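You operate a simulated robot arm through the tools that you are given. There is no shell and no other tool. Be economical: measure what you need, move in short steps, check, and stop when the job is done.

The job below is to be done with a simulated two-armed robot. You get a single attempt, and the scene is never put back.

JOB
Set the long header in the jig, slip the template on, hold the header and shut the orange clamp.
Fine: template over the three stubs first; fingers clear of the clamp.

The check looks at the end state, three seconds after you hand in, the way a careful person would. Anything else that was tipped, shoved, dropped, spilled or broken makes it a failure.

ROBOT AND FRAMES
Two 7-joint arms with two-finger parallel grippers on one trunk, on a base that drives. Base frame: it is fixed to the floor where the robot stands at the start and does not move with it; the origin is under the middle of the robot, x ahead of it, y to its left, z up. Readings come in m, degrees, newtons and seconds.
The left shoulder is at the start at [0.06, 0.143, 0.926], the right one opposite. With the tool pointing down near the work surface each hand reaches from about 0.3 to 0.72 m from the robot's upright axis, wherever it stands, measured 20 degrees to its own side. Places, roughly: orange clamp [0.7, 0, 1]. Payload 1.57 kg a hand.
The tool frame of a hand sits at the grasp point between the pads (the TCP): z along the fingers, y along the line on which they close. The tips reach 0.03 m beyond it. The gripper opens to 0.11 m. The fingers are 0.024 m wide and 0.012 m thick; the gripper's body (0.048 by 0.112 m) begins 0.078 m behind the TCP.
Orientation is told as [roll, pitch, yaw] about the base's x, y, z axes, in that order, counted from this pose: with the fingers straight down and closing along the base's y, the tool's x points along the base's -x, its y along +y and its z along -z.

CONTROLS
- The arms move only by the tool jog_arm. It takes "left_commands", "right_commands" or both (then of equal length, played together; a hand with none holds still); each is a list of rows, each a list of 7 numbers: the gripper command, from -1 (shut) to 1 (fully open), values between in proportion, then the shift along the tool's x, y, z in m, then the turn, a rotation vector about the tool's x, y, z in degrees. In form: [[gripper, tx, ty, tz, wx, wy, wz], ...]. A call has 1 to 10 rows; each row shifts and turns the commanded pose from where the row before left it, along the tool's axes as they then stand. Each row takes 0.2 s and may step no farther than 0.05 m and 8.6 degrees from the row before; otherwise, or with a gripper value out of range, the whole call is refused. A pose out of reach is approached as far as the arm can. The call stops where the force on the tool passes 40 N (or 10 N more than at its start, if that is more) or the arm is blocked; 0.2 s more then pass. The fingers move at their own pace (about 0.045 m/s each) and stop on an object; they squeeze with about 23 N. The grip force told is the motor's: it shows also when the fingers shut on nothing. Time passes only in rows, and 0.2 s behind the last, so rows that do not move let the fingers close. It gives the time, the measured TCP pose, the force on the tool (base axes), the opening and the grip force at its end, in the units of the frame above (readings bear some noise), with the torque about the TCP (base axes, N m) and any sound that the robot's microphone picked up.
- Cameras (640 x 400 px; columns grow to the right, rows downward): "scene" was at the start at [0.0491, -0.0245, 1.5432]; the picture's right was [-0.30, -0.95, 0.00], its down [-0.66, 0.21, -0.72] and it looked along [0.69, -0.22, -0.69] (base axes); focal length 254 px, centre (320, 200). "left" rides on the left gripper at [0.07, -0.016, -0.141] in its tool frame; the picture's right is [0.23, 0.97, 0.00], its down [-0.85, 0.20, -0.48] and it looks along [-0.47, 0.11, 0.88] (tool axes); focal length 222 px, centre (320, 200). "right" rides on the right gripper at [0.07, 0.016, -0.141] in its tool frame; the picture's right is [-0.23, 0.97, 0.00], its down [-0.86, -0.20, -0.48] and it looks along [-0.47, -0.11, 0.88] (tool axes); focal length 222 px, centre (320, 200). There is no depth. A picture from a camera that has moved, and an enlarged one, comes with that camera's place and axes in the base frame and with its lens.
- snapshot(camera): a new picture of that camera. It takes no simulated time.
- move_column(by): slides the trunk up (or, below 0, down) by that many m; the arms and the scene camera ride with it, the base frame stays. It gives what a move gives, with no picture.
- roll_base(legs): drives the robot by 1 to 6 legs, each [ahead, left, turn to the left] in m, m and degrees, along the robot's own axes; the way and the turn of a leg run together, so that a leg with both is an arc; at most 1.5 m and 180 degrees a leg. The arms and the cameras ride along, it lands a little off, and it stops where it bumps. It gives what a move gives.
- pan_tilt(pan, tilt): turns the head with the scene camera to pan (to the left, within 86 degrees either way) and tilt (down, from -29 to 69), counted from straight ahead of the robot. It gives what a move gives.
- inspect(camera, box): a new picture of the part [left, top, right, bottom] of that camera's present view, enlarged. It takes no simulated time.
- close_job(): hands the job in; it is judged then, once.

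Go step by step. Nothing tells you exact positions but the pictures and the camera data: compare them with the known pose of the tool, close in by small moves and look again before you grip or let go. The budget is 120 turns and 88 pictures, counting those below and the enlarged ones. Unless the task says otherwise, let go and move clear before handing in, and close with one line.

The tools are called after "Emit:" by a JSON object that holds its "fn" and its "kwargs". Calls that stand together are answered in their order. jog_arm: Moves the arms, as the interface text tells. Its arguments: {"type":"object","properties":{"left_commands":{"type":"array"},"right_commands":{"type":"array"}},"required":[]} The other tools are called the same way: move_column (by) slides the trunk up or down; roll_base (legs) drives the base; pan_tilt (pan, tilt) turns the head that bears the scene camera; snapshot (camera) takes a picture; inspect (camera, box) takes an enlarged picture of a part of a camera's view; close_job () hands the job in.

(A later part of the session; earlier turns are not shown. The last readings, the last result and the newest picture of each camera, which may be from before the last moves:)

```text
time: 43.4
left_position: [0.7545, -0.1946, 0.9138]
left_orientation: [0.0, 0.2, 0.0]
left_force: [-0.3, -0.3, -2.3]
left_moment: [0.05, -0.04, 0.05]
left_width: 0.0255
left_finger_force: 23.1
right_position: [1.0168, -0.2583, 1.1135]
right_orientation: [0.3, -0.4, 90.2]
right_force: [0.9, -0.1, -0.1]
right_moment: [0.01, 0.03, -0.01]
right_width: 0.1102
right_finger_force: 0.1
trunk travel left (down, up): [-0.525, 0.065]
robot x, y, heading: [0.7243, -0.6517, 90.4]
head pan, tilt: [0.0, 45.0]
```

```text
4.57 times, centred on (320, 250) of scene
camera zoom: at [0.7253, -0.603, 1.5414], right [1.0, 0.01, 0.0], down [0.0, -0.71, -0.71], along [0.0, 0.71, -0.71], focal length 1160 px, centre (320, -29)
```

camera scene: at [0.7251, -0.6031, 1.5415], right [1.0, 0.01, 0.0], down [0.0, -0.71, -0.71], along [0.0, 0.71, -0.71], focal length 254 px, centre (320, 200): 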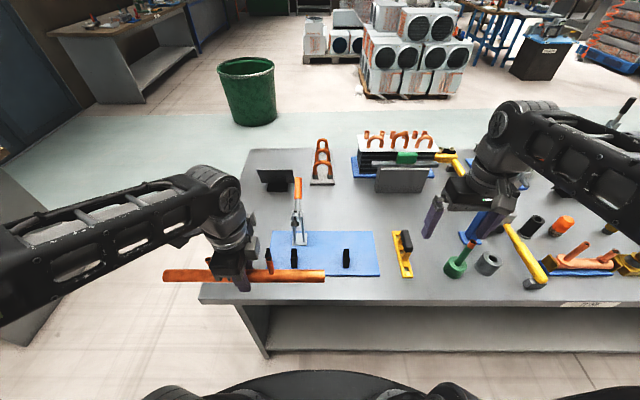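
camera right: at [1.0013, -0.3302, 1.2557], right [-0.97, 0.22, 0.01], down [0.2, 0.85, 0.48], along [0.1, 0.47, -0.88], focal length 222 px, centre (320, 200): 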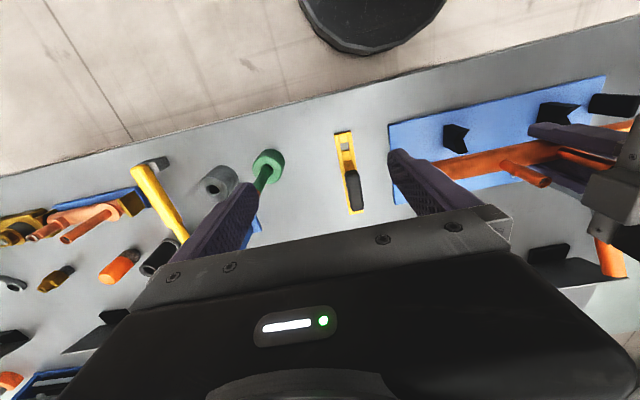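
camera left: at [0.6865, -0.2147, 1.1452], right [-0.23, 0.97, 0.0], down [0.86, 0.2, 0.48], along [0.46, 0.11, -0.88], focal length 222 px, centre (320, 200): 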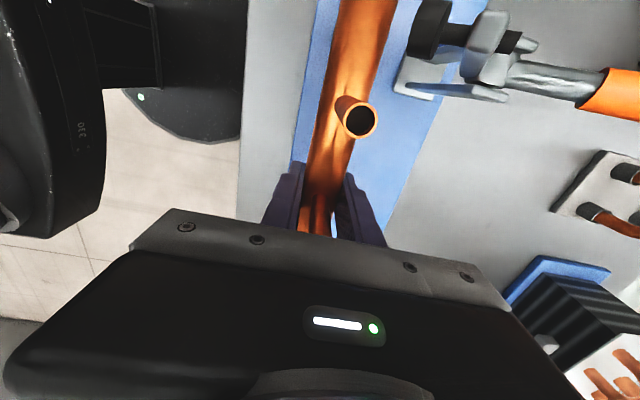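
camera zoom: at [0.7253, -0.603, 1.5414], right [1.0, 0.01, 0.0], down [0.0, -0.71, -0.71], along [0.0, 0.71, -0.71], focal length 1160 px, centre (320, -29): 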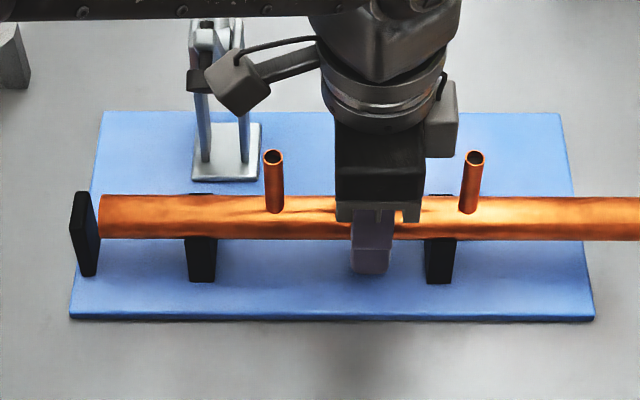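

It dropped into the V at y≈-0.1946. I'll lower until the seat is felt.

Emit:
{"fn": "jog_arm", "kwargs": {"left_commands": [[-1, 0, 0, 0.0015, 0, 0, 0], [-1, 0, 0, 0.0015, 0, 0, 0], [-1, 0, 0, 0, 0, 0, 0]]}}

```text
time: 44.1
left_position: [0.7548, -0.1922, 0.9132]
left_orientation: [0.3, 0.1, 0.0]
left_force: [-1.8, 6.4, 11.8]
left_moment: [-0.12, 0.45, -0.19]
left_width: 0.0258
left_finger_force: 22.8
right_position: [1.0174, -0.2591, 1.114]
right_orientation: [0.3, -0.4, 90.2]
right_force: [-0.6, 0.2, 0.3]
right_moment: [-0.03, 0.0, -0.01]
right_width: 0.1101
right_finger_force: 0.1
trunk travel left (down, up): [-0.525, 0.065]
robot x, y, heading: [0.7241, -0.6539, 90.6]
head pan, tilt: [0.0, 45.0]
```

Emit:
{"fn": "jog_arm", "kwargs": {"left_commands": [[-1, 0, 0.002, 0, 0, 0, 0], [-1, 0, 0.002, 0, 0, 0, 0], [-1, 0, 0, 0, 0, 0, 0]]}}

```text
time: 45.0
left_position: [0.7545, -0.1926, 0.9117]
left_orientation: [0.1, 0.2, 0.1]
left_force: [-2.4, -10.8, 16.5]
left_moment: [-0.11, -0.07, 0.14]
left_width: 0.0258
left_finger_force: 23.0
right_position: [1.0173, -0.2601, 1.1135]
right_orientation: [0.2, -0.5, 90.2]
right_force: [0.1, 0.1, -0.4]
right_moment: [0.0, 0.0, -0.01]
right_width: 0.1102
right_finger_force: 0.0
trunk travel left (down, up): [-0.525, 0.065]
robot x, y, heading: [0.7257, -0.6575, 90.6]
head pan, tilt: [0.0, 45.0]
```

Seated: both sides of the V push back, at y≈-0.1926, z≈0.912. I'll relax the loads and slide the header to the stop.

Emit:
{"fn": "jog_arm", "kwargs": {"left_commands": [[-1, 0, -0.0012, -0.0015, 0, 0, 0], [-1, 0.003, 0, 0, 0, 0, 0], [-1, 0.003, 0, 0, 0, 0, 0], [-1, 0, 0, 0, 0, 0, 0]]}}

Emit:
{"fn": "inspect", "kwargs": {"camera": "scene", "box": [250, 210, 390, 290]}}

```text
time: 46.0
left_position: [0.748, -0.1914, 0.9119]
left_orientation: [0.2, 0.1, 0.0]
left_force: [2.3, -6.2, 0.8]
left_moment: [-0.08, -0.09, -0.1]
left_width: 0.0257
left_finger_force: 22.6
right_position: [1.0168, -0.2587, 1.1131]
right_orientation: [0.3, -0.5, 90.2]
right_force: [-0.4, -0.2, 0.2]
right_moment: [-0.01, 0.01, -0.01]
right_width: 0.11
right_finger_force: 0.1
trunk travel left (down, up): [-0.525, 0.065]
robot x, y, heading: [0.7221, -0.6555, 90.4]
head pan, tilt: [0.0, 45.0]
```

```text
4.57 times, centred on (320, 250) of scene
camera zoom: at [0.7257, -0.6041, 1.5415], right [1.0, 0.01, 0.0], down [0.0, -0.71, -0.71], along [0.0, 0.71, -0.71], focal length 1160 px, centre (320, -29)
```

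zoom: 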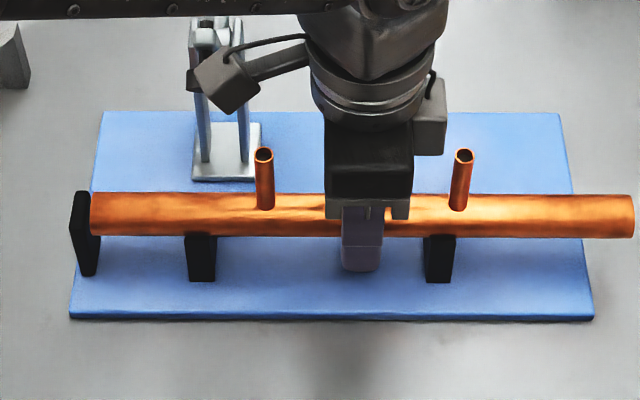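

Remaining gap is a few millimetres. I'll continue gently to the stop.

Emit:
{"fn": "jog_arm", "kwargs": {"left_commands": [[-1, 0.0015, -0.0008, 0, 0, 0, 0], [-1, 0.0015, 0, 0, 0, 0, 0], [-1, 0, 0, 0, 0, 0, 0]]}}

Emit:
{"fn": "jog_arm", "kwargs": {"left_commands": [[-1, 0.0015, 0, 0, 0, 0, 0], [-1, 0.001, 0, 0, 0, 0, 0], [-1, 0, 0, 0, 0, 0, 0]]}}

```text
time: 46.8
left_position: [0.7451, -0.1921, 0.9127]
left_orientation: [0.2, 0.2, -0.1]
left_force: [2.2, -1.9, 0.1]
left_moment: [0.01, 0.11, 0.03]
left_width: 0.0256
left_finger_force: 23.2
right_position: [1.0174, -0.2597, 1.1132]
right_orientation: [0.4, -0.4, 90.3]
right_force: [-0.1, -0.3, 0.5]
right_moment: [-0.01, -0.01, 0.02]
right_width: 0.1102
right_finger_force: 0.0
trunk travel left (down, up): [-0.525, 0.065]
robot x, y, heading: [0.7268, -0.6553, 90.5]
head pan, tilt: [0.0, 45.0]
```

```text
time: 47.5
left_position: [0.7448, -0.1921, 0.9132]
left_orientation: [0.2, 0.2, -0.1]
left_force: [12.8, -0.3, -2.4]
left_moment: [0.01, 0.14, 0.11]
left_width: 0.0256
left_finger_force: 23.1
right_position: [1.0179, -0.2588, 1.1129]
right_orientation: [0.4, -0.4, 90.1]
right_force: [0.6, 0.1, 0.6]
right_moment: [0.0, -0.01, -0.02]
right_width: 0.1099
right_finger_force: 0.1
trunk travel left (down, up): [-0.525, 0.065]
robot x, y, heading: [0.7231, -0.6553, 90.3]
head pan, tilt: [0.0, 45.0]
```

The header is against the stop (Fx≈13 N). I'll relax that push and check the stubs are plumb before letting go.

Emit:
{"fn": "jog_arm", "kwargs": {"left_commands": [[-1, -0.0012, 0, 0.0005, 0, 0, 0], [-1, 0, 0, 0, 0, 0, 0]]}}

Emit:
{"fn": "inspect", "kwargs": {"camera": "right", "box": [380, 60, 620, 220]}}

```text
time: 48.1
left_position: [0.7449, -0.192, 0.9118]
left_orientation: [0.2, 0.2, 0.0]
left_force: [10.2, -0.7, 5.7]
left_moment: [-0.01, 0.55, -0.17]
left_width: 0.0255
left_finger_force: 22.9
right_position: [1.0181, -0.2598, 1.1136]
right_orientation: [0.3, -0.4, 90.2]
right_force: [0.6, -0.2, 0.3]
right_moment: [0.0, -0.02, 0.0]
right_width: 0.11
right_finger_force: 0.0
trunk travel left (down, up): [-0.525, 0.065]
robot x, y, heading: [0.7255, -0.654, 90.4]
head pan, tilt: [0.0, 45.0]
```

```text
2.50 times, centred on (500, 140) of right
camera zoom: at [1.0024, -0.3301, 1.2555], right [-0.97, 0.22, 0.01], down [0.2, 0.85, 0.48], along [0.1, 0.47, -0.88], focal length 555 px, centre (-130, 350)
```

zoom: 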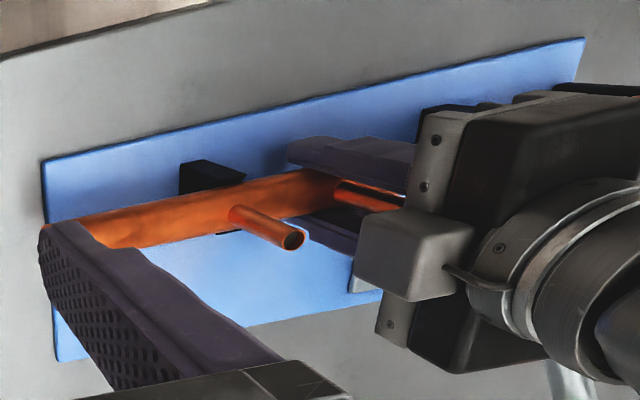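

Stubs are plumb to within about 2° (stub 3 top at (0.800, -0.191)). I'll release and lift straight up.

Emit:
{"fn": "jog_arm", "kwargs": {"left_commands": [[-0.3, 0, 0, 0, 0, 0, 0], [-0.1, 0, 0, 0, 0, 0, 0], [0.2, 0, 0, 0, 0, 0, 0], [0.2, 0, 0, 0, 0, 0, 0], [0.2, 0, 0, 0, 0, 0, 0]]}}

Emit:
{"fn": "jog_arm", "kwargs": {"left_commands": [[0.2, 0, 0, -0.03, 0, 0, 0], [0.2, 0, 0, -0.04, 0, 0, 0], [0.2, 0, 0, -0.04, 0, 0, 0], [0.2, 0, -0.03, -0.03, 0, 0, 0], [0.2, 0.03, -0.035, 0, 0, 0, 0], [0.2, 0.035, -0.03, 0, 0, 0, 0], [0.2, 0.035, -0.03, 0, 0, 0, 0], [0.2, 0, 0, 0, 0, 0, 0]]}}

Emit:
{"fn": "inspect", "kwargs": {"camera": "scene", "box": [230, 180, 430, 300]}}

Emit:
{"fn": "snapshot", "kwargs": {"camera": "left"}}

```text
time: 49.4
left_position: [0.7428, -0.192, 0.9118]
left_orientation: [0.1, 0.3, 0.0]
left_force: [-0.9, -0.1, 1.6]
left_moment: [0.01, 0.01, -0.01]
left_width: 0.066
left_finger_force: 0.0
right_position: [1.0173, -0.2588, 1.1145]
right_orientation: [0.3, -0.4, 90.2]
right_force: [-0.7, 0.4, 0.2]
right_moment: [0.02, -0.02, -0.01]
right_width: 0.1101
right_finger_force: 0.0
trunk travel left (down, up): [-0.525, 0.065]
robot x, y, heading: [0.7276, -0.6539, 90.3]
head pan, tilt: [0.0, 45.0]
```

```text
time: 51.1
left_position: [0.6433, -0.319, 1.0521]
left_orientation: [0.1, 0.2, -0.1]
left_force: [0.1, 0.0, 0.4]
left_moment: [0.02, 0.0, -0.02]
left_width: 0.0662
left_finger_force: 0.1
right_position: [1.0168, -0.2579, 1.1135]
right_orientation: [0.3, -0.5, 90.2]
right_force: [0.4, -0.2, -0.5]
right_moment: [0.01, 0.0, 0.0]
right_width: 0.1099
right_finger_force: 0.1
trunk travel left (down, up): [-0.525, 0.065]
robot x, y, heading: [0.7206, -0.6548, 90.5]
head pan, tilt: [0.0, 45.0]
```

```text
3.20 times, centred on (330, 240) of scene
camera zoom: at [0.7257, -0.6025, 1.5415], right [1.0, 0.01, 0.0], down [0.0, -0.71, -0.71], along [0.0, 0.71, -0.71], focal length 812 px, centre (288, 72)
```

zoom: 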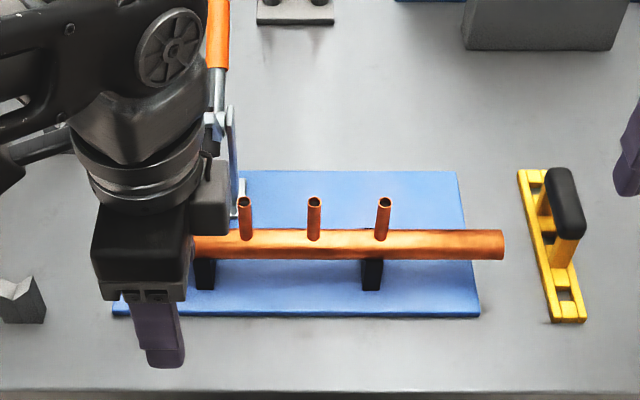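

```text
49 pictures are left
camera left: at [0.5746, -0.3344, 1.1939], right [-0.23, 0.97, 0.0], down [0.86, 0.2, 0.48], along [0.46, 0.11, -0.88], focal length 222 px, centre (320, 200)
```

left: 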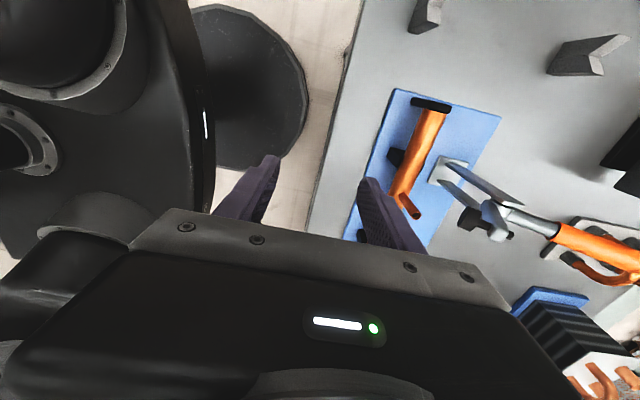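

The header sits in the V's with its stubs upright at x≈0.688, 0.748 and 0.809. Next I'll get the template: right hand above its black handle at about (0.9795, -0.161, 0.925), left hand tucked aside.

Emit:
{"fn": "jog_arm", "kwargs": {"left_commands": [[0.2, 0.045, 0, 0, 0, 0, 0], [0.2, 0.045, 0, 0, 0, 0, 0], [0.2, 0.045, 0, 0, 0, 0, 0], [0.2, 0, 0, 0, 0, 0, 0], [0.2, 0, 0, 0, 0, 0, 0]], "right_commands": [[1, -0.04, 0.015, 0.01, 0, 0, 0], [1, -0.04, 0.015, 0.02, 0, 0, 0], [1, -0.017, 0.007, 0.04, 0, 0, 0], [1, 0, 0, 0.04, 0, 0, 0], [1, 0, 0, 0, 0, 0, 0]]}}

Emit:
{"fn": "snapshot", "kwargs": {"camera": "right"}}

Emit:
{"fn": "inspect", "kwargs": {"camera": "scene", "box": [350, 170, 470, 270]}}

```text
time: 52.4
left_position: [0.5102, -0.319, 1.0526]
left_orientation: [0.1, 0.2, 0.0]
left_force: [0.3, -0.3, 0.3]
left_moment: [0.01, 0.03, -0.02]
left_width: 0.0657
left_finger_force: 0.0
right_position: [0.9796, -0.1599, 1.0027]
right_orientation: [0.4, -0.4, 90.3]
right_force: [0.8, -0.3, 0.8]
right_moment: [-0.01, 0.03, 0.03]
right_width: 0.11
right_finger_force: 0.1
trunk travel left (down, up): [-0.525, 0.065]
robot x, y, heading: [0.724, -0.6536, 90.4]
head pan, tilt: [0.0, 45.0]
```

```text
48 pictures are left
camera right: at [0.9641, -0.2306, 1.1463], right [-0.97, 0.22, 0.01], down [0.2, 0.85, 0.48], along [0.1, 0.47, -0.88], focal length 222 px, centre (320, 200)
```

right: 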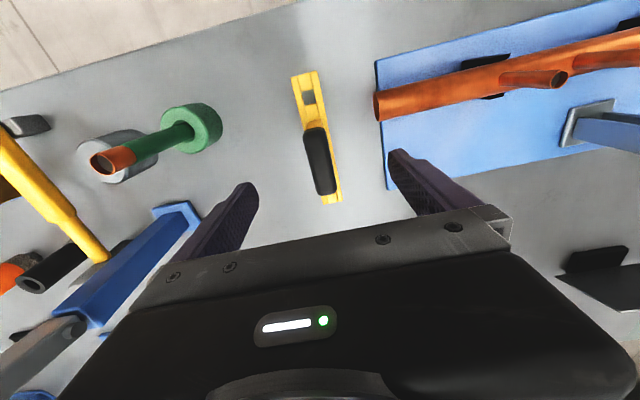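

```text
4.00 times, centred on (410, 220) of scene
camera zoom: at [0.7249, -0.6035, 1.5416], right [1.0, 0.01, 0.0], down [0.0, -0.71, -0.71], along [0.0, 0.71, -0.71], focal length 1015 px, centre (-40, 120)
```

zoom: 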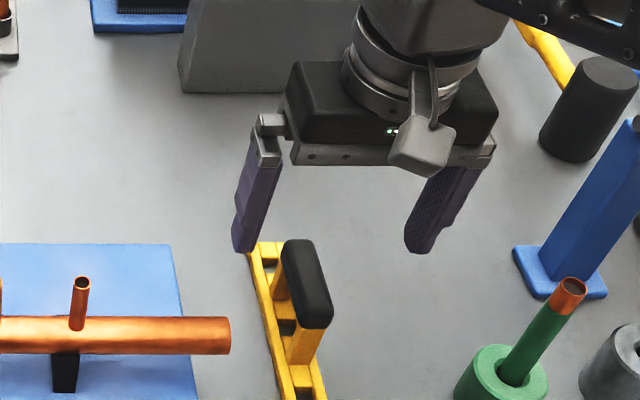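

The handle is centred under the hand. The header's free end lies close by, so I'll narrow the opening to 6 cm before descending.

Emit:
{"fn": "jog_arm", "kwargs": {"right_commands": [[0.09, 0, 0.001, 0, 0, 0, 0], [0.09, 0, 0, 0, 0, 0, 0], [0.09, 0, 0, 0, 0, 0, 0], [0.09, 0, 0, 0.03, 0, 0, 0], [0.09, 0, 0, 0.03, 0, 0, 0], [0.09, 0, 0, 0.019, 0, 0, 0], [0.09, 0, 0, 0, 0, 0, 0]]}}

Emit:
{"fn": "inspect", "kwargs": {"camera": "scene", "box": [350, 170, 470, 270]}}

```text
time: 54.0
left_position: [0.509, -0.3174, 1.0523]
left_orientation: [0.0, 0.2, 0.0]
left_force: [-0.4, -0.5, -0.2]
left_moment: [0.04, -0.05, -0.02]
left_width: 0.0658
left_finger_force: 0.0
right_position: [0.9765, -0.1598, 0.9256]
right_orientation: [0.3, -0.3, 90.3]
right_force: [0.2, 0.2, -0.4]
right_moment: [0.02, -0.02, 0.01]
right_width: 0.0599
right_finger_force: 0.0
trunk travel left (down, up): [-0.525, 0.065]
robot x, y, heading: [0.7245, -0.6546, 90.4]
head pan, tilt: [0.0, 45.0]
```

```text
4.00 times, centred on (410, 220) of scene
camera zoom: at [0.7251, -0.6034, 1.5416], right [1.0, 0.01, 0.0], down [0.0, -0.71, -0.71], along [0.0, 0.71, -0.71], focal length 1015 px, centre (-40, 120)
```

zoom: 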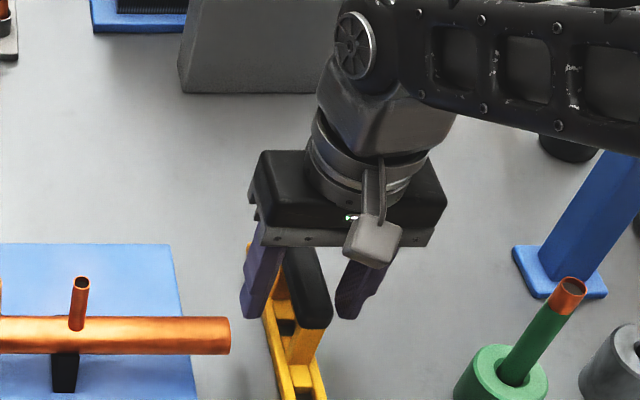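

Fingers straddle the handle; closing.

Emit:
{"fn": "jog_arm", "kwargs": {"right_commands": [[-0.3, 0, -0.0015, 0.002, 0, 0, 0], [-1, 0, 0, 0, 0, 0, 0], [-1, 0, 0, 0, 0, 0, 0], [-1, 0, 0, 0, 0, 0, 0], [-1, 0, 0, 0, 0, 0, 0]]}}

Emit:
{"fn": "jog_arm", "kwargs": {"right_commands": [[-1, 0, 0, -0.03, 0, 0, 0], [-1, 0, 0, -0.04, 0, 0, 0], [-1, 0, 0, -0.04, 0, 0, 0], [-1, 0, 0, -0.04, 0, 0, 0], [-1, 0, 0, 0, 0, 0, 0]]}}

Emit:
{"fn": "inspect", "kwargs": {"camera": "scene", "box": [350, 150, 470, 250]}}

Emit:
{"fn": "inspect", "kwargs": {"camera": "right", "box": [240, 40, 420, 240]}}

```text
time: 55.1
left_position: [0.5102, -0.3182, 1.0528]
left_orientation: [0.1, 0.2, 0.0]
left_force: [0.8, 0.6, -0.9]
left_moment: [-0.01, 0.0, -0.02]
left_width: 0.0663
left_finger_force: 0.0
right_position: [0.9792, -0.16, 0.9227]
right_orientation: [0.3, -0.4, 90.2]
right_force: [0.7, 1.0, 2.5]
right_moment: [-0.03, -0.08, 0.01]
right_width: 0.0234
right_finger_force: 22.9
trunk travel left (down, up): [-0.525, 0.065]
robot x, y, heading: [0.7253, -0.6558, 90.4]
head pan, tilt: [0.0, 45.0]
```

```text
time: 56.4
left_position: [0.5103, -0.3176, 1.0536]
left_orientation: [0.2, 0.1, 0.0]
left_force: [-0.5, -0.2, -0.1]
left_moment: [0.0, -0.01, 0.03]
left_width: 0.066
left_finger_force: 0.1
right_position: [0.979, -0.1619, 1.0749]
right_orientation: [0.3, -0.4, 90.2]
right_force: [0.0, -0.1, -0.7]
right_moment: [0.01, 0.02, 0.0]
right_width: 0.0236
right_finger_force: 22.9
trunk travel left (down, up): [-0.525, 0.065]
robot x, y, heading: [0.7225, -0.654, 90.6]
head pan, tilt: [0.0, 45.0]
```

```text
4.00 times, centred on (410, 200) of scene
camera zoom: at [0.7253, -0.6029, 1.5415], right [1.0, 0.01, 0.0], down [0.0, -0.71, -0.71], along [0.0, 0.71, -0.71], focal length 1015 px, centre (-40, 200)
```

zoom: 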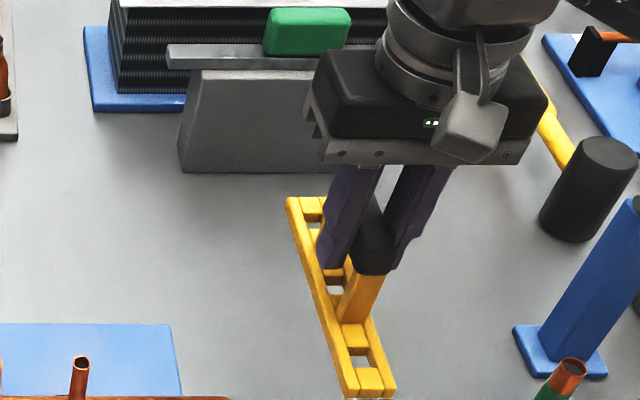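

```text
2.00 times, centred on (330, 140) of right
camera zoom: at [0.9633, -0.2329, 1.2166], right [-0.97, 0.22, 0.01], down [0.2, 0.85, 0.48], along [0.1, 0.47, -0.88], focal length 444 px, centre (300, 320)
```

zoom: 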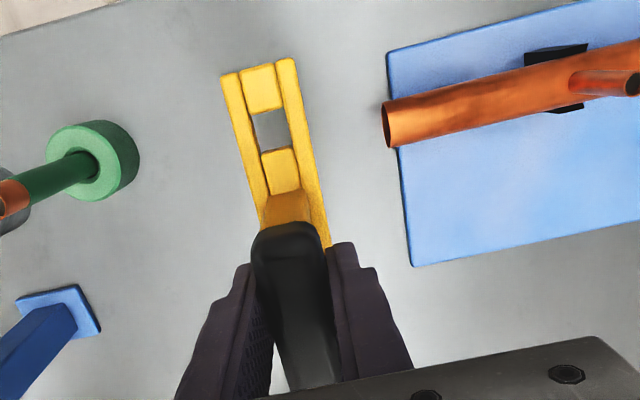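

The template is in hand; its hole centre appears about 9 mm off the TCP in the +y direction. I'll raise it a little and turn it 90° so it lies along x.

Emit:
{"fn": "jog_arm", "kwargs": {"right_commands": [[-1, 0.02, 0, -0.02, 0, 0, 0], [-1, 0.02, 0, -0.02, 0, 0, 8.3], [-1, 0, 0, 0, 0, 0, 8.3], [-1, 0, 0, 0, 0, 0, 8.3], [-1, 0, 0, 0, 0, 0, 8.3], [-1, 0, 0, 0, 0, 0, 8.3], [-1, 0, 0, 0, 0, 0, 0]]}}

Emit:
{"fn": "jog_arm", "kwargs": {"right_commands": [[-1, 0, 0, 0, 0, 0, 8.3], [-1, 0, 0, 0, 0, 0, 8.3], [-1, 0, 0, 0, 0, 0, 8.3], [-1, 0, 0, 0, 0, 0, 8.3], [-1, 0, 0, 0, 0, 0, 8.3], [-1, 0, 0, 0, 0, 0, 7.4], [-1, 0, 0, 0, 0, 0, 0]]}}

Emit:
{"fn": "inspect", "kwargs": {"camera": "scene", "box": [270, 130, 470, 270]}}

```text
time: 58.0
left_position: [0.5105, -0.3166, 1.0541]
left_orientation: [0.0, 0.2, 0.0]
left_force: [0.3, 0.4, -0.2]
left_moment: [0.0, 0.0, 0.0]
left_width: 0.066
left_finger_force: 0.0
right_position: [0.9796, -0.1963, 1.1054]
right_orientation: [0.5, -0.1, 48.5]
right_force: [-1.0, 0.1, -0.6]
right_moment: [-0.01, 0.01, 0.01]
right_width: 0.0237
right_finger_force: 23.2
right hand out of reach, approached as far as the arm can: row 2
trunk travel left (down, up): [-0.525, 0.065]
robot x, y, heading: [0.7273, -0.6568, 90.3]
head pan, tilt: [0.0, 45.0]
```

```text
time: 59.5
left_position: [0.5109, -0.3177, 1.0532]
left_orientation: [0.2, 0.0, 0.0]
left_force: [1.1, -0.8, -0.3]
left_moment: [-0.04, 0.0, -0.01]
left_width: 0.066
left_finger_force: 0.1
right_position: [0.9786, -0.1976, 1.1067]
right_orientation: [0.4, 0.2, -0.4]
right_force: [0.0, -0.8, -0.7]
right_moment: [-0.02, -0.04, 0.01]
right_width: 0.0235
right_finger_force: 22.3
trunk travel left (down, up): [-0.525, 0.065]
robot x, y, heading: [0.7259, -0.6545, 90.3]
head pan, tilt: [0.0, 45.0]
```

```text
2.86 times, centred on (370, 200) of scene
camera zoom: at [0.7252, -0.6032, 1.5415], right [1.0, 0.01, 0.0], down [0.0, -0.71, -0.71], along [0.0, 0.71, -0.71], focal length 725 px, centre (177, 200)
```

zoom: 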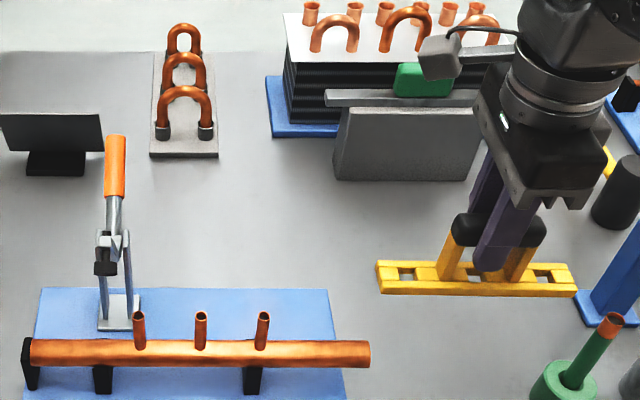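

Template is along x. I'll bring it over the stubs at hover height and check the alignment.

Emit:
{"fn": "jog_arm", "kwargs": {"right_commands": [[-1, 0.048, 0, 0, 0, 0, -0.4], [-1, 0.048, 0.002, 0, 0, 0, 0], [-1, 0.048, 0.002, 0, 0, 0, 0], [-1, 0.048, 0.0015, 0, 0, 0, 0], [-1, 0.047, 0, 0, 0, 0, 0], [-1, 0, 0, 0.02, 0, 0, 0], [-1, 0, 0, 0, 0, 0, 0]]}}

Emit:
{"fn": "inspect", "kwargs": {"camera": "scene", "box": [240, 170, 400, 280]}}

Emit:
{"fn": "inspect", "kwargs": {"camera": "right", "box": [220, 0, 440, 240]}}

```text
time: 61.1
left_position: [0.5104, -0.3193, 1.0533]
left_orientation: [0.2, 0.1, 0.0]
left_force: [-0.3, -0.2, 0.7]
left_moment: [-0.02, 0.0, 0.01]
left_width: 0.0663
left_finger_force: 0.0
right_position: [0.7396, -0.1928, 1.0878]
right_orientation: [0.3, 0.3, 0.2]
right_force: [3.3, -7.1, 5.8]
right_moment: [-0.46, 0.46, 0.63]
right_width: 0.0246
right_finger_force: 23.6
trunk travel left (down, up): [-0.525, 0.065]
robot x, y, heading: [0.7293, -0.6543, 90.5]
head pan, tilt: [0.0, 45.0]
```

```text
3.64 times, centred on (320, 225) of scene
camera zoom: at [0.7259, -0.6053, 1.5417], right [1.0, 0.01, 0.0], down [0.0, -0.71, -0.71], along [0.0, 0.71, -0.71], focal length 923 px, centre (320, 109)
```

zoom: 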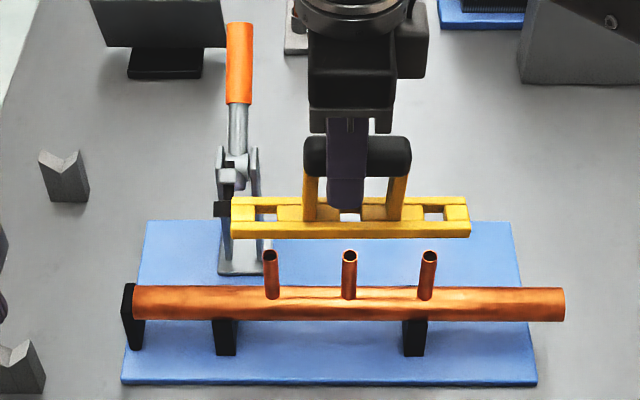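

```text
1.67 times, centred on (330, 120) of right
camera zoom: at [0.67, -0.177, 1.2304], right [0.22, 0.97, 0.01], down [0.86, -0.2, 0.47], along [0.46, -0.1, -0.88], focal length 370 px, centre (303, 333)
```

zoom: 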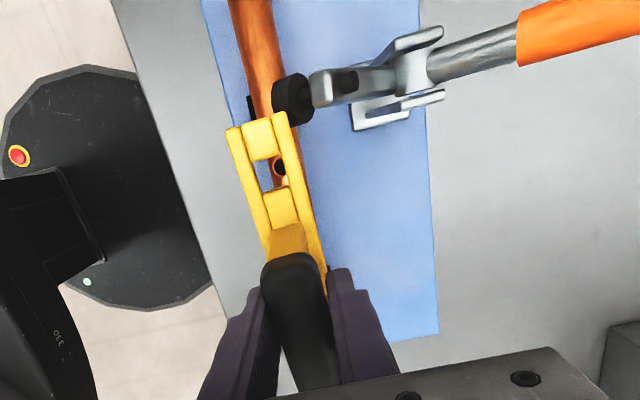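

The template's end touched the clamp's black pad (a side force appeared). I'll back off along +x and up immediately, then look closely.

Emit:
{"fn": "jog_arm", "kwargs": {"right_commands": [[-1, -0.012, 0, 0, 0, 0, 0], [-1, -0.012, 0, -0.01, 0, 0, 0], [-1, 0, 0, 0, 0, 0, 0]]}}

Emit:
{"fn": "inspect", "kwargs": {"camera": "scene", "box": [260, 190, 380, 270]}}

Emit:
{"fn": "inspect", "kwargs": {"camera": "left", "box": [320, 0, 640, 200]}}

```text
time: 62.0
left_position: [0.5098, -0.3184, 1.0523]
left_orientation: [0.1, 0.2, 0.0]
left_force: [-0.4, 0.3, -1.3]
left_moment: [0.04, 0.01, 0.01]
left_width: 0.0657
left_finger_force: 0.1
right_position: [0.7631, -0.1922, 1.0967]
right_orientation: [0.4, 0.4, 0.3]
right_force: [0.1, 1.2, -1.4]
right_moment: [-0.03, 0.04, 0.0]
right_width: 0.0235
right_finger_force: 23.0
trunk travel left (down, up): [-0.525, 0.065]
robot x, y, heading: [0.7255, -0.6539, 90.5]
head pan, tilt: [0.0, 45.0]
```

```text
5.00 times, centred on (320, 230) of scene
camera zoom: at [0.725, -0.6029, 1.5415], right [1.0, 0.01, 0.0], down [0.0, -0.71, -0.71], along [0.0, 0.71, -0.71], focal length 1269 px, centre (320, 50)
```

zoom: 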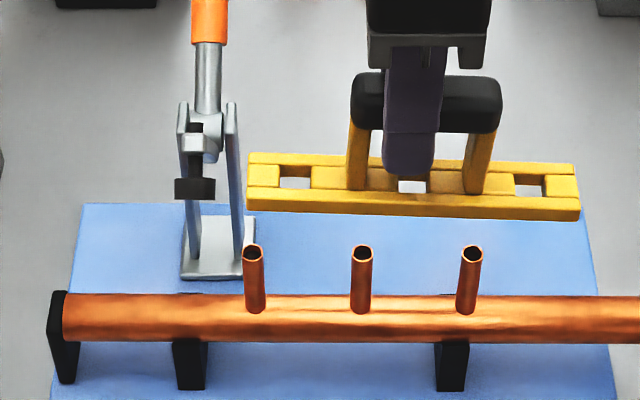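

```text
2.00 times, centred on (480, 100) of left
camera zoom: at [0.4412, -0.3335, 1.1942], right [-0.23, 0.97, 0.0], down [0.86, 0.2, 0.48], along [0.46, 0.11, -0.88], focal length 444 px, centre (0, 400)
```

zoom: 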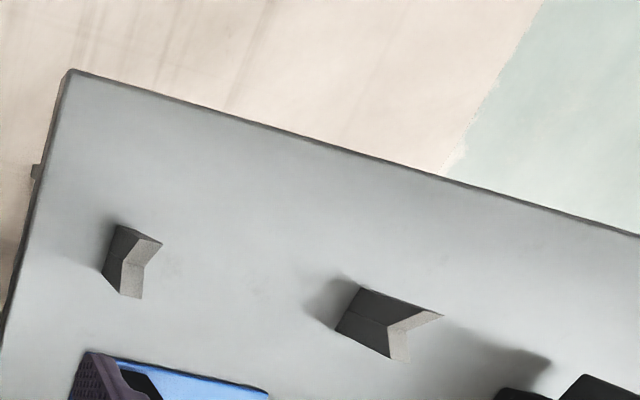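

Stub and hole pitches match (0.060). With the header against the stop, the template's end at x≈0.663 overlaps the raised pad at about (0.659±0.011, -0.177). I'll move the template aside and put the left camera straight above the pad for a proper measurement.

Emit:
{"fn": "jog_arm", "kwargs": {"right_commands": [[-1, -0.04, 0, 0, 0, 0, 0], [-1, -0.04, 0, 0, 0, 0, 0], [-1, -0.04, 0, 0, 0, 0, 0], [-1, 0, 0, 0, 0, 0, 0], [-1, 0, 0, 0, 0, 0, 0], [-1, 0, 0, 0, 0, 0, 0], [-1, 0, 0, 0, 0, 0, 0], [-1, 0, 0, 0, 0, 0, 0], [-1, 0, 0, 0, 0, 0, 0]], "left_commands": [[0.2, 0, 0, -0.02, 0, 0, 0], [0.2, 0, 0, -0.03, 0, 0, 0], [0.2, -0.045, 0.015, 0, 0, 0, 0], [0.2, -0.045, 0.02, 0, 0, 0, 0], [0.2, -0.045, 0.02, 0, 0, 0, 0], [0.2, -0.045, 0.02, 0, 0, 0, 0], [0.2, -0.035, 0.03, 0, 0, 0, 0], [0.2, 0, 0.03, 0, 0, 0, 0], [0.2, 0, 0, 0, 0, 0, 0]]}}

Emit:
{"fn": "snapshot", "kwargs": {"camera": "left"}}

```text
time: 64.0
left_position: [0.7255, -0.1817, 1.1013]
left_orientation: [0.3, 0.1, 0.0]
left_force: [-0.6, -0.4, -0.2]
left_moment: [0.02, -0.03, 0.01]
left_width: 0.0662
left_finger_force: 0.1
right_position: [0.8819, -0.1928, 1.0965]
right_orientation: [0.4, 0.3, 0.3]
right_force: [-0.1, 0.0, -1.1]
right_moment: [-0.02, -0.03, 0.0]
right_width: 0.0237
right_finger_force: 23.1
trunk travel left (down, up): [-0.525, 0.065]
robot x, y, heading: [0.727, -0.6537, 90.4]
head pan, tilt: [0.0, 45.0]
```

```text
38 pictures are left
camera left: at [0.6564, -0.1979, 1.2429], right [-0.23, 0.97, 0.0], down [0.86, 0.2, 0.48], along [0.47, 0.11, -0.88], focal length 222 px, centre (320, 200)
```

left: 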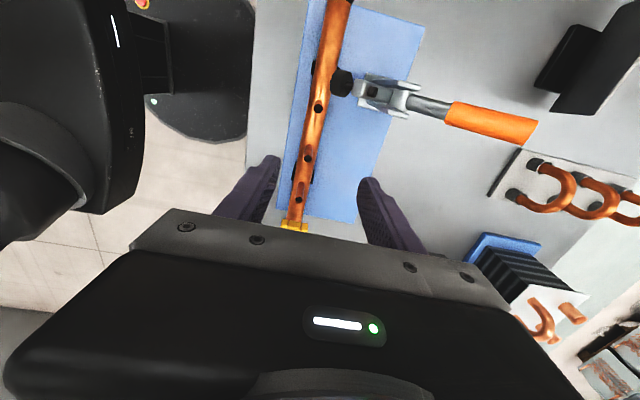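

Emit:
{"fn": "inspect", "kwargs": {"camera": "left", "box": [280, 0, 440, 120]}}

```text
3.33 times, centred on (360, 60) of left
camera zoom: at [0.6564, -0.1979, 1.2429], right [-0.23, 0.97, 0.0], down [0.86, 0.2, 0.48], along [0.47, 0.11, -0.88], focal length 740 px, centre (187, 667)
```

zoom: 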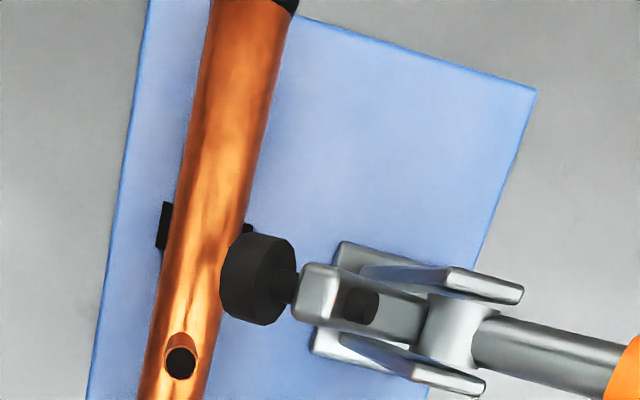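

Pad spans x≈0.6445–0.667 and the template's end would be at ≈0.663 with the header on the stop, so the template can't come straight down there. I'll regrip the header at its middle, slide it about 14 mm off the stop, fit the template, and then slide both back under the raised pad.

Emit:
{"fn": "jog_arm", "kwargs": {"left_commands": [[0.2, -0.02, -0.0103, 0.01, 0, 0, 0], [0.2, 0, 0, 0.04, 0, 0, 0], [0.2, 0, 0, 0.045, 0, 0, 0], [0.2, 0, 0, 0.045, 0, 0, 0], [0.2, 0, 0, 0.047, 0, 0, 0], [0.2, 0, 0, 0, 0, 0, 0]]}}

Emit:
{"fn": "jog_arm", "kwargs": {"left_commands": [[-0.3, 0, 0, 0, 0, 0, 0], [-1, 0, 0, 0, 0, 0, 0], [-1, 0, 0, 0, 0, 0, 0], [-1, 0, 0, 0, 0, 0, 0], [-1, 0, 0, 0, 0, 0, 0]]}}

```text
time: 65.3
left_position: [0.7455, -0.1944, 0.9183]
left_orientation: [0.2, 0.2, 0.0]
left_force: [0.5, -0.4, 0.4]
left_moment: [-0.02, -0.01, 0.02]
left_width: 0.0661
left_finger_force: 0.1
right_position: [0.884, -0.1934, 1.096]
right_orientation: [0.4, 0.3, 0.2]
right_force: [0.1, -0.3, -1.3]
right_moment: [-0.02, 0.04, 0.01]
right_width: 0.0237
right_finger_force: 23.4
trunk travel left (down, up): [-0.525, 0.065]
robot x, y, heading: [0.7262, -0.6568, 90.6]
head pan, tilt: [0.0, 45.0]
```

```text
time: 66.5
left_position: [0.7452, -0.1928, 0.9184]
left_orientation: [0.1, 0.2, 0.0]
left_force: [0.1, 10.4, 2.8]
left_moment: [0.08, -0.09, 0.0]
left_width: 0.0255
left_finger_force: 23.5
right_position: [0.8833, -0.1928, 1.0962]
right_orientation: [0.4, 0.4, 0.2]
right_force: [0.0, 0.4, -1.0]
right_moment: [-0.04, -0.03, 0.0]
right_width: 0.0237
right_finger_force: 23.1
trunk travel left (down, up): [-0.525, 0.065]
robot x, y, heading: [0.7243, -0.6539, 90.0]
head pan, tilt: [0.0, 45.0]
```

Gripped. I'll centre in y and slide +x 14 mm.

Emit:
{"fn": "jog_arm", "kwargs": {"left_commands": [[-1, 0, 0.0015, 0, 0, 0, 0], [-1, -0.004, 0, 0, 0, 0, 0], [-1, -0.005, 0, 0, 0, 0, 0], [-1, -0.005, 0, 0, 0, 0, 0], [-1, 0, 0, 0, 0, 0, 0]]}}

Emit:
{"fn": "jog_arm", "kwargs": {"left_commands": [[-0.3, 0, 0, 0, 0, 0, 0], [-0.1, 0, 0, 0, 0, 0, 0], [0.2, 0, 0, 0, 0, 0, 0], [0.2, 0, 0, 0, 0, 0, 0], [0.2, 0, 0, 0, 0, 0, 0], [0.2, 0, 0, -0.04, 0, 0, 0], [0.2, 0, 0, -0.05, 0, 0, 0], [0.2, 0, 0, -0.05, 0, 0, 0], [0.2, 0, 0, -0.04, 0, 0, 0], [0.2, 0, 0, 0, 0, 0, 0]]}}

Emit:
{"fn": "jog_arm", "kwargs": {"left_commands": [[0.2, 0.02, -0.04, 0, 0, 0, 0], [0.2, 0.02, -0.04, 0, 0, 0, 0], [0.2, 0.03, -0.04, 0, 0, 0, 0], [0.2, 0.045, -0.01, 0, 0, 0, 0], [0.2, 0.045, 0, 0, 0, 0, 0], [0.2, 0.045, 0, 0, 0, 0, 0], [0.2, 0, 0, 0, 0, 0, 0]]}}

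Emit:
{"fn": "inspect", "kwargs": {"camera": "scene", "box": [240, 180, 420, 290]}}

```text
time: 67.8
left_position: [0.7584, -0.1932, 0.9156]
left_orientation: [0.1, 0.2, 0.1]
left_force: [-9.8, -4.1, 14.3]
left_moment: [-0.09, 0.09, 0.04]
left_width: 0.0255
left_finger_force: 23.1
right_position: [0.8827, -0.1941, 1.0963]
right_orientation: [0.4, 0.3, 0.1]
right_force: [0.5, 1.0, -0.7]
right_moment: [0.02, -0.06, -0.01]
right_width: 0.0239
right_finger_force: 23.3
trunk travel left (down, up): [-0.525, 0.065]
robot x, y, heading: [0.7258, -0.6527, 90.4]
head pan, tilt: [0.0, 45.0]
```

```text
time: 69.8
left_position: [0.7698, -0.1981, 1.093]
left_orientation: [-0.4, -0.4, -1.7]
left_force: [-0.4, -2.5, 0.4]
left_moment: [0.39, -0.18, -0.04]
left_width: 0.0659
left_finger_force: 0.1
right_position: [0.8893, -0.1912, 1.0968]
right_orientation: [0.7, 0.4, -0.7]
right_force: [0.7, 2.7, -1.6]
right_moment: [-0.38, 0.16, -0.26]
right_width: 0.0238
right_finger_force: 23.2
trunk travel left (down, up): [-0.525, 0.065]
robot x, y, heading: [0.7229, -0.654, 90.4]
head pan, tilt: [0.0, 45.0]
stopped in row 10 (left hand): the force on the tool passed its limit (the readings are from after the stop); the commanded pose is now the measured one
```

```text
time: 71.4
left_position: [0.5609, -0.3204, 1.0949]
left_orientation: [-0.6, -0.4, -1.6]
left_force: [-0.4, -0.3, -0.3]
left_moment: [0.02, 0.03, 0.0]
left_width: 0.066
left_finger_force: 0.2
right_position: [0.8892, -0.1901, 1.0967]
right_orientation: [0.8, 0.3, -0.7]
right_force: [0.0, 0.1, -0.7]
right_moment: [0.03, 0.02, 0.02]
right_width: 0.0237
right_finger_force: 23.2
trunk travel left (down, up): [-0.525, 0.065]
robot x, y, heading: [0.7261, -0.6554, 90.4]
head pan, tilt: [0.0, 45.0]
```

```text
3.56 times, centred on (330, 235) of scene
camera zoom: at [0.7255, -0.603, 1.5415], right [1.0, 0.01, 0.0], down [0.0, -0.71, -0.71], along [0.0, 0.71, -0.71], focal length 902 px, centre (284, 76)
```

zoom: 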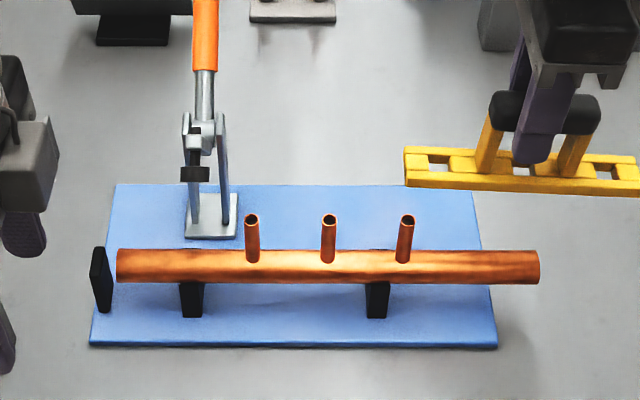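

The hands brushed briefly when the left one rose, but the header and template are still in place; the header now stands ~13 mm off the stop. I'll re-level the template and bring it over the stubs, staying clear of the pad.

Emit:
{"fn": "jog_arm", "kwargs": {"right_commands": [[-1, 0.03, -0.001, 0, 0.8, 0, 0], [-1, 0.035, -0.001, 0, 0, -1.5, 0], [-1, 0.035, 0, 0, 0, 0, -0.8], [-1, 0.033, 0, 0, 0, 0, 0], [-1, 0, 0, 0, 0, 0, 0]]}}

Emit:
{"fn": "inspect", "kwargs": {"camera": "scene", "box": [260, 190, 380, 270]}}

Emit:
{"fn": "inspect", "kwargs": {"camera": "right", "box": [260, 0, 400, 200]}}

```text
time: 72.6
left_position: [0.5622, -0.3204, 1.0933]
left_orientation: [-0.6, -0.5, -1.6]
left_force: [0.3, 0.4, 0.0]
left_moment: [0.01, 0.01, 0.02]
left_width: 0.0661
left_finger_force: 0.1
right_position: [0.7565, -0.1925, 1.097]
right_orientation: [-0.1, -1.1, 0.1]
right_force: [0.8, 0.0, -1.6]
right_moment: [-0.03, 0.01, 0.04]
right_width: 0.0236
right_finger_force: 22.9
trunk travel left (down, up): [-0.525, 0.065]
robot x, y, heading: [0.7277, -0.659, 90.3]
head pan, tilt: [0.0, 45.0]
```

```text
5.00 times, centred on (320, 230) of scene
camera zoom: at [0.7255, -0.6032, 1.5415], right [1.0, 0.01, 0.0], down [0.0, -0.71, -0.71], along [0.0, 0.71, -0.71], focal length 1269 px, centre (320, 50)
```

zoom: 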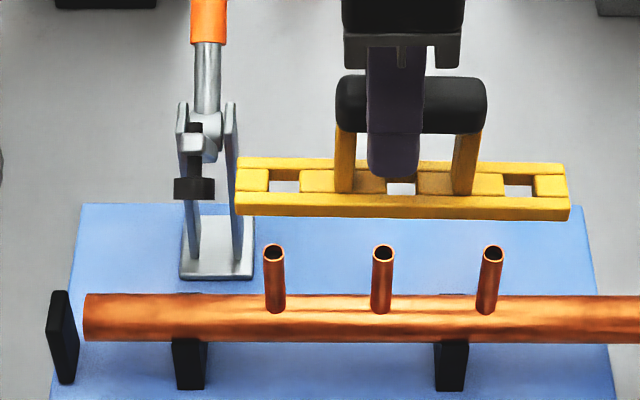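

```text
2.00 times, centred on (330, 100) of right
camera zoom: at [0.684, -0.1761, 1.2377], right [0.23, 0.97, 0.0], down [0.85, -0.2, 0.5], along [0.48, -0.11, -0.87], focal length 444 px, centre (300, 400)
```

zoom: 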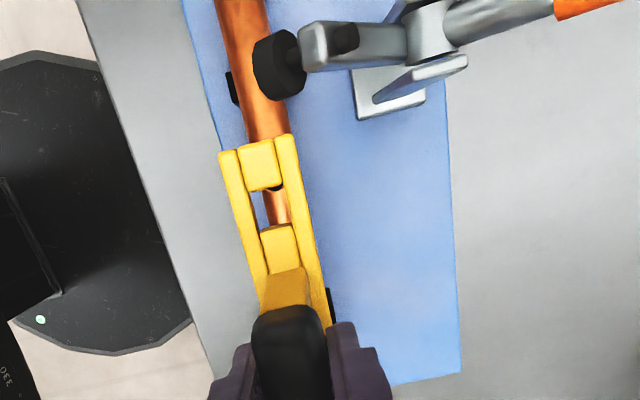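

Template needs 6.5 mm more toward -x and about 1.7 mm toward -y. I'll shift it and lower to just above the stub tops.

Emit:
{"fn": "jog_arm", "kwargs": {"right_commands": [[-1, 0.0065, -0.0017, 0, 0, -0.5, 0], [-1, 0, 0, 0.02, 0, 0, 0], [-1, 0, 0, 0.023, 0, 0, 0], [-1, 0, 0, 0, 0, 0, 0]]}}

Emit:
{"fn": "inspect", "kwargs": {"camera": "scene", "box": [260, 190, 380, 270]}}

Emit:
{"fn": "inspect", "kwargs": {"camera": "right", "box": [260, 0, 400, 200]}}

```text
time: 73.6
left_position: [0.5613, -0.3207, 1.0938]
left_orientation: [-0.6, -0.4, -1.5]
left_force: [0.4, 0.0, 0.5]
left_moment: [-0.02, 0.01, 0.03]
left_width: 0.0662
left_finger_force: 0.0
right_position: [0.7513, -0.1933, 1.0541]
right_orientation: [0.0, -1.6, 0.1]
right_force: [0.2, 0.4, -1.0]
right_moment: [0.02, 0.0, -0.02]
right_width: 0.0237
right_finger_force: 22.8
trunk travel left (down, up): [-0.525, 0.065]
robot x, y, heading: [0.7241, -0.656, 90.4]
head pan, tilt: [0.0, 45.0]
```

```text
5.00 times, centred on (320, 230) of scene
camera zoom: at [0.7251, -0.6032, 1.5415], right [1.0, 0.01, 0.0], down [0.0, -0.71, -0.71], along [0.0, 0.71, -0.71], focal length 1269 px, centre (320, 50)
```

zoom: 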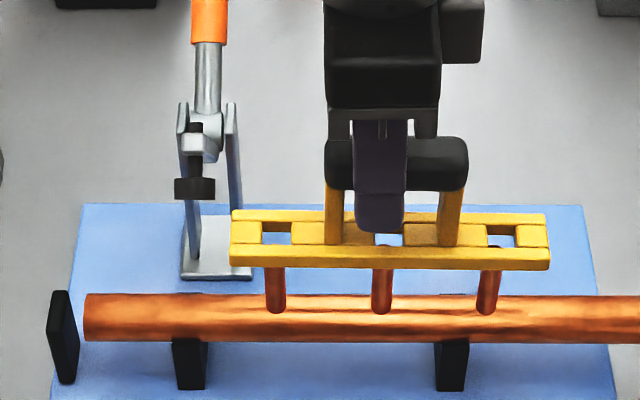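

```text
2.00 times, centred on (330, 100) of right
camera zoom: at [0.677, -0.1772, 1.1948], right [0.23, 0.97, 0.0], down [0.84, -0.2, 0.5], along [0.49, -0.11, -0.86], focal length 444 px, centre (300, 400)
```

zoom: 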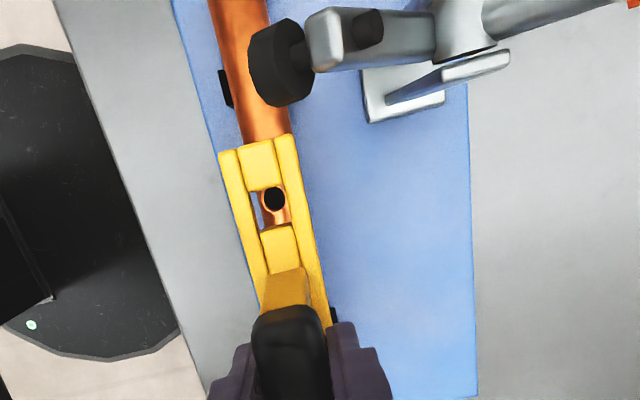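

Alignment is within about 1 mm. I'll nudge 1 mm toward -x and lower gently onto the stubs.

Emit:
{"fn": "jog_arm", "kwargs": {"right_commands": [[-1, 0.001, 0, 0.004, 0, 0, 0], [-1, 0, 0, 0.005, 0, 0, 0], [-1, 0, 0, 0.005, 0, 0, 0], [-1, 0, 0, 0, 0, 0, 0]]}}

Emit:
{"fn": "inspect", "kwargs": {"camera": "scene", "box": [260, 190, 380, 270]}}

```text
time: 74.6
left_position: [0.5613, -0.3202, 1.0935]
left_orientation: [-0.7, -0.4, -1.6]
left_force: [-0.1, -0.2, -0.1]
left_moment: [-0.01, 0.0, -0.02]
left_width: 0.0659
left_finger_force: 0.1
right_position: [0.7496, -0.1944, 1.0386]
right_orientation: [-0.1, -1.6, 0.1]
right_force: [-0.6, 1.3, -2.0]
right_moment: [0.01, 0.01, 0.0]
right_width: 0.0236
right_finger_force: 22.9
trunk travel left (down, up): [-0.525, 0.065]
robot x, y, heading: [0.7272, -0.6542, 90.5]
head pan, tilt: [0.0, 45.0]
```

```text
5.00 times, centred on (320, 230) of scene
camera zoom: at [0.725, -0.6031, 1.5415], right [1.0, 0.01, 0.0], down [0.0, -0.71, -0.71], along [0.0, 0.71, -0.71], focal length 1269 px, centre (320, 50)
```

zoom: 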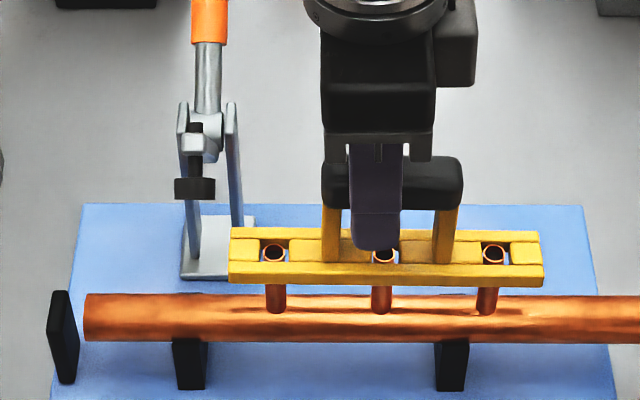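

All three stubs are in the holes. I'll continue down to the pipe.

Emit:
{"fn": "jog_arm", "kwargs": {"right_commands": [[-1, 0, 0.0005, 0.008, 0, 0, 0], [-1, 0, 0, 0.008, 0, 0, 0], [-1, 0, 0, 0.008, 0, 0, 0], [-1, 0, 0, 0.006, 0, 0, 0], [-1, 0, 0, 0, 0, 0, 0]]}}

```text
time: 75.8
left_position: [0.561, -0.3201, 1.0927]
left_orientation: [-0.7, -0.3, -1.6]
left_force: [0.0, 0.6, -0.2]
left_moment: [0.0, 0.02, 0.03]
left_width: 0.066
left_finger_force: 0.0
right_position: [0.7499, -0.1931, 1.0089]
right_orientation: [0.0, -1.6, 0.2]
right_force: [-1.0, -0.4, -1.0]
right_moment: [0.0, 0.07, 0.02]
right_width: 0.0235
right_finger_force: 23.5
trunk travel left (down, up): [-0.525, 0.065]
robot x, y, heading: [0.7247, -0.6581, 90.5]
head pan, tilt: [0.0, 45.0]
```

Emit:
{"fn": "jog_arm", "kwargs": {"right_commands": [[-1, 0, 0, 0.004, 0, 0, 0], [-1, 0, 0, 0.003, 0, 0, 0], [-1, 0, 0, 0.003, 0, 0, 0], [-1, 0, 0, 0, 0, 0, 0]]}}

Emit:
{"fn": "inspect", "kwargs": {"camera": "scene", "box": [260, 190, 380, 270]}}

```text
time: 76.8
left_position: [0.5614, -0.3208, 1.0932]
left_orientation: [-0.6, -0.5, -1.6]
left_force: [-0.6, 0.1, 0.0]
left_moment: [0.0, 0.01, 0.0]
left_width: 0.066
left_finger_force: 0.0
right_position: [0.7506, -0.1944, 0.9996]
right_orientation: [-0.2, -1.6, 0.1]
right_force: [-1.1, -0.1, -0.3]
right_moment: [0.0, 0.13, 0.01]
right_width: 0.0239
right_finger_force: 23.1
trunk travel left (down, up): [-0.525, 0.065]
robot x, y, heading: [0.7275, -0.6585, 90.1]
head pan, tilt: [0.0, 45.0]
```

```text
5.00 times, centred on (320, 230) of scene
camera zoom: at [0.7248, -0.6032, 1.5415], right [1.0, 0.01, 0.0], down [0.0, -0.71, -0.71], along [0.0, 0.71, -0.71], focal length 1269 px, centre (320, 50)
```

zoom: 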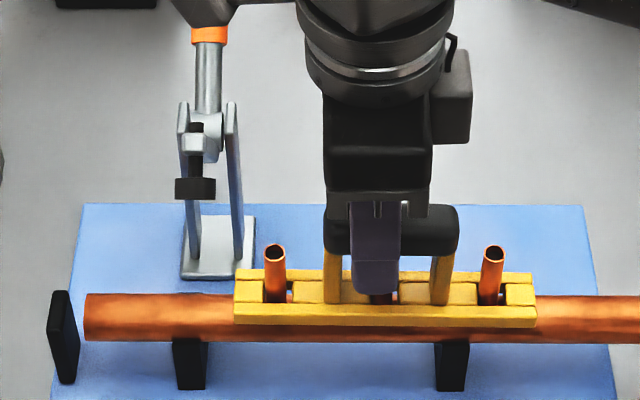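

Emit:
{"fn": "jog_arm", "kwargs": {"right_commands": [[-1, 0, 0, 0.002, 0, 0, 0], [-1, 0, 0, 0.002, 0, 0, 0], [-1, 0, 0, 0.001, 0, 0, 0], [-1, 0, 0, 0, 0, 0, 0]]}}

```text
time: 77.8
left_position: [0.5623, -0.3222, 1.0935]
left_orientation: [-0.5, -0.5, -1.6]
left_force: [0.5, -0.3, 0.4]
left_moment: [0.01, 0.02, 0.03]
left_width: 0.066
left_finger_force: 0.0
right_position: [0.7496, -0.193, 0.9957]
right_orientation: [0.0, -1.6, 0.1]
right_force: [-1.7, -1.9, 16.2]
right_moment: [-0.08, 0.0, 0.05]
right_width: 0.0236
right_finger_force: 23.1
trunk travel left (down, up): [-0.525, 0.065]
robot x, y, heading: [0.7276, -0.6533, 90.4]
head pan, tilt: [0.0, 45.0]
```

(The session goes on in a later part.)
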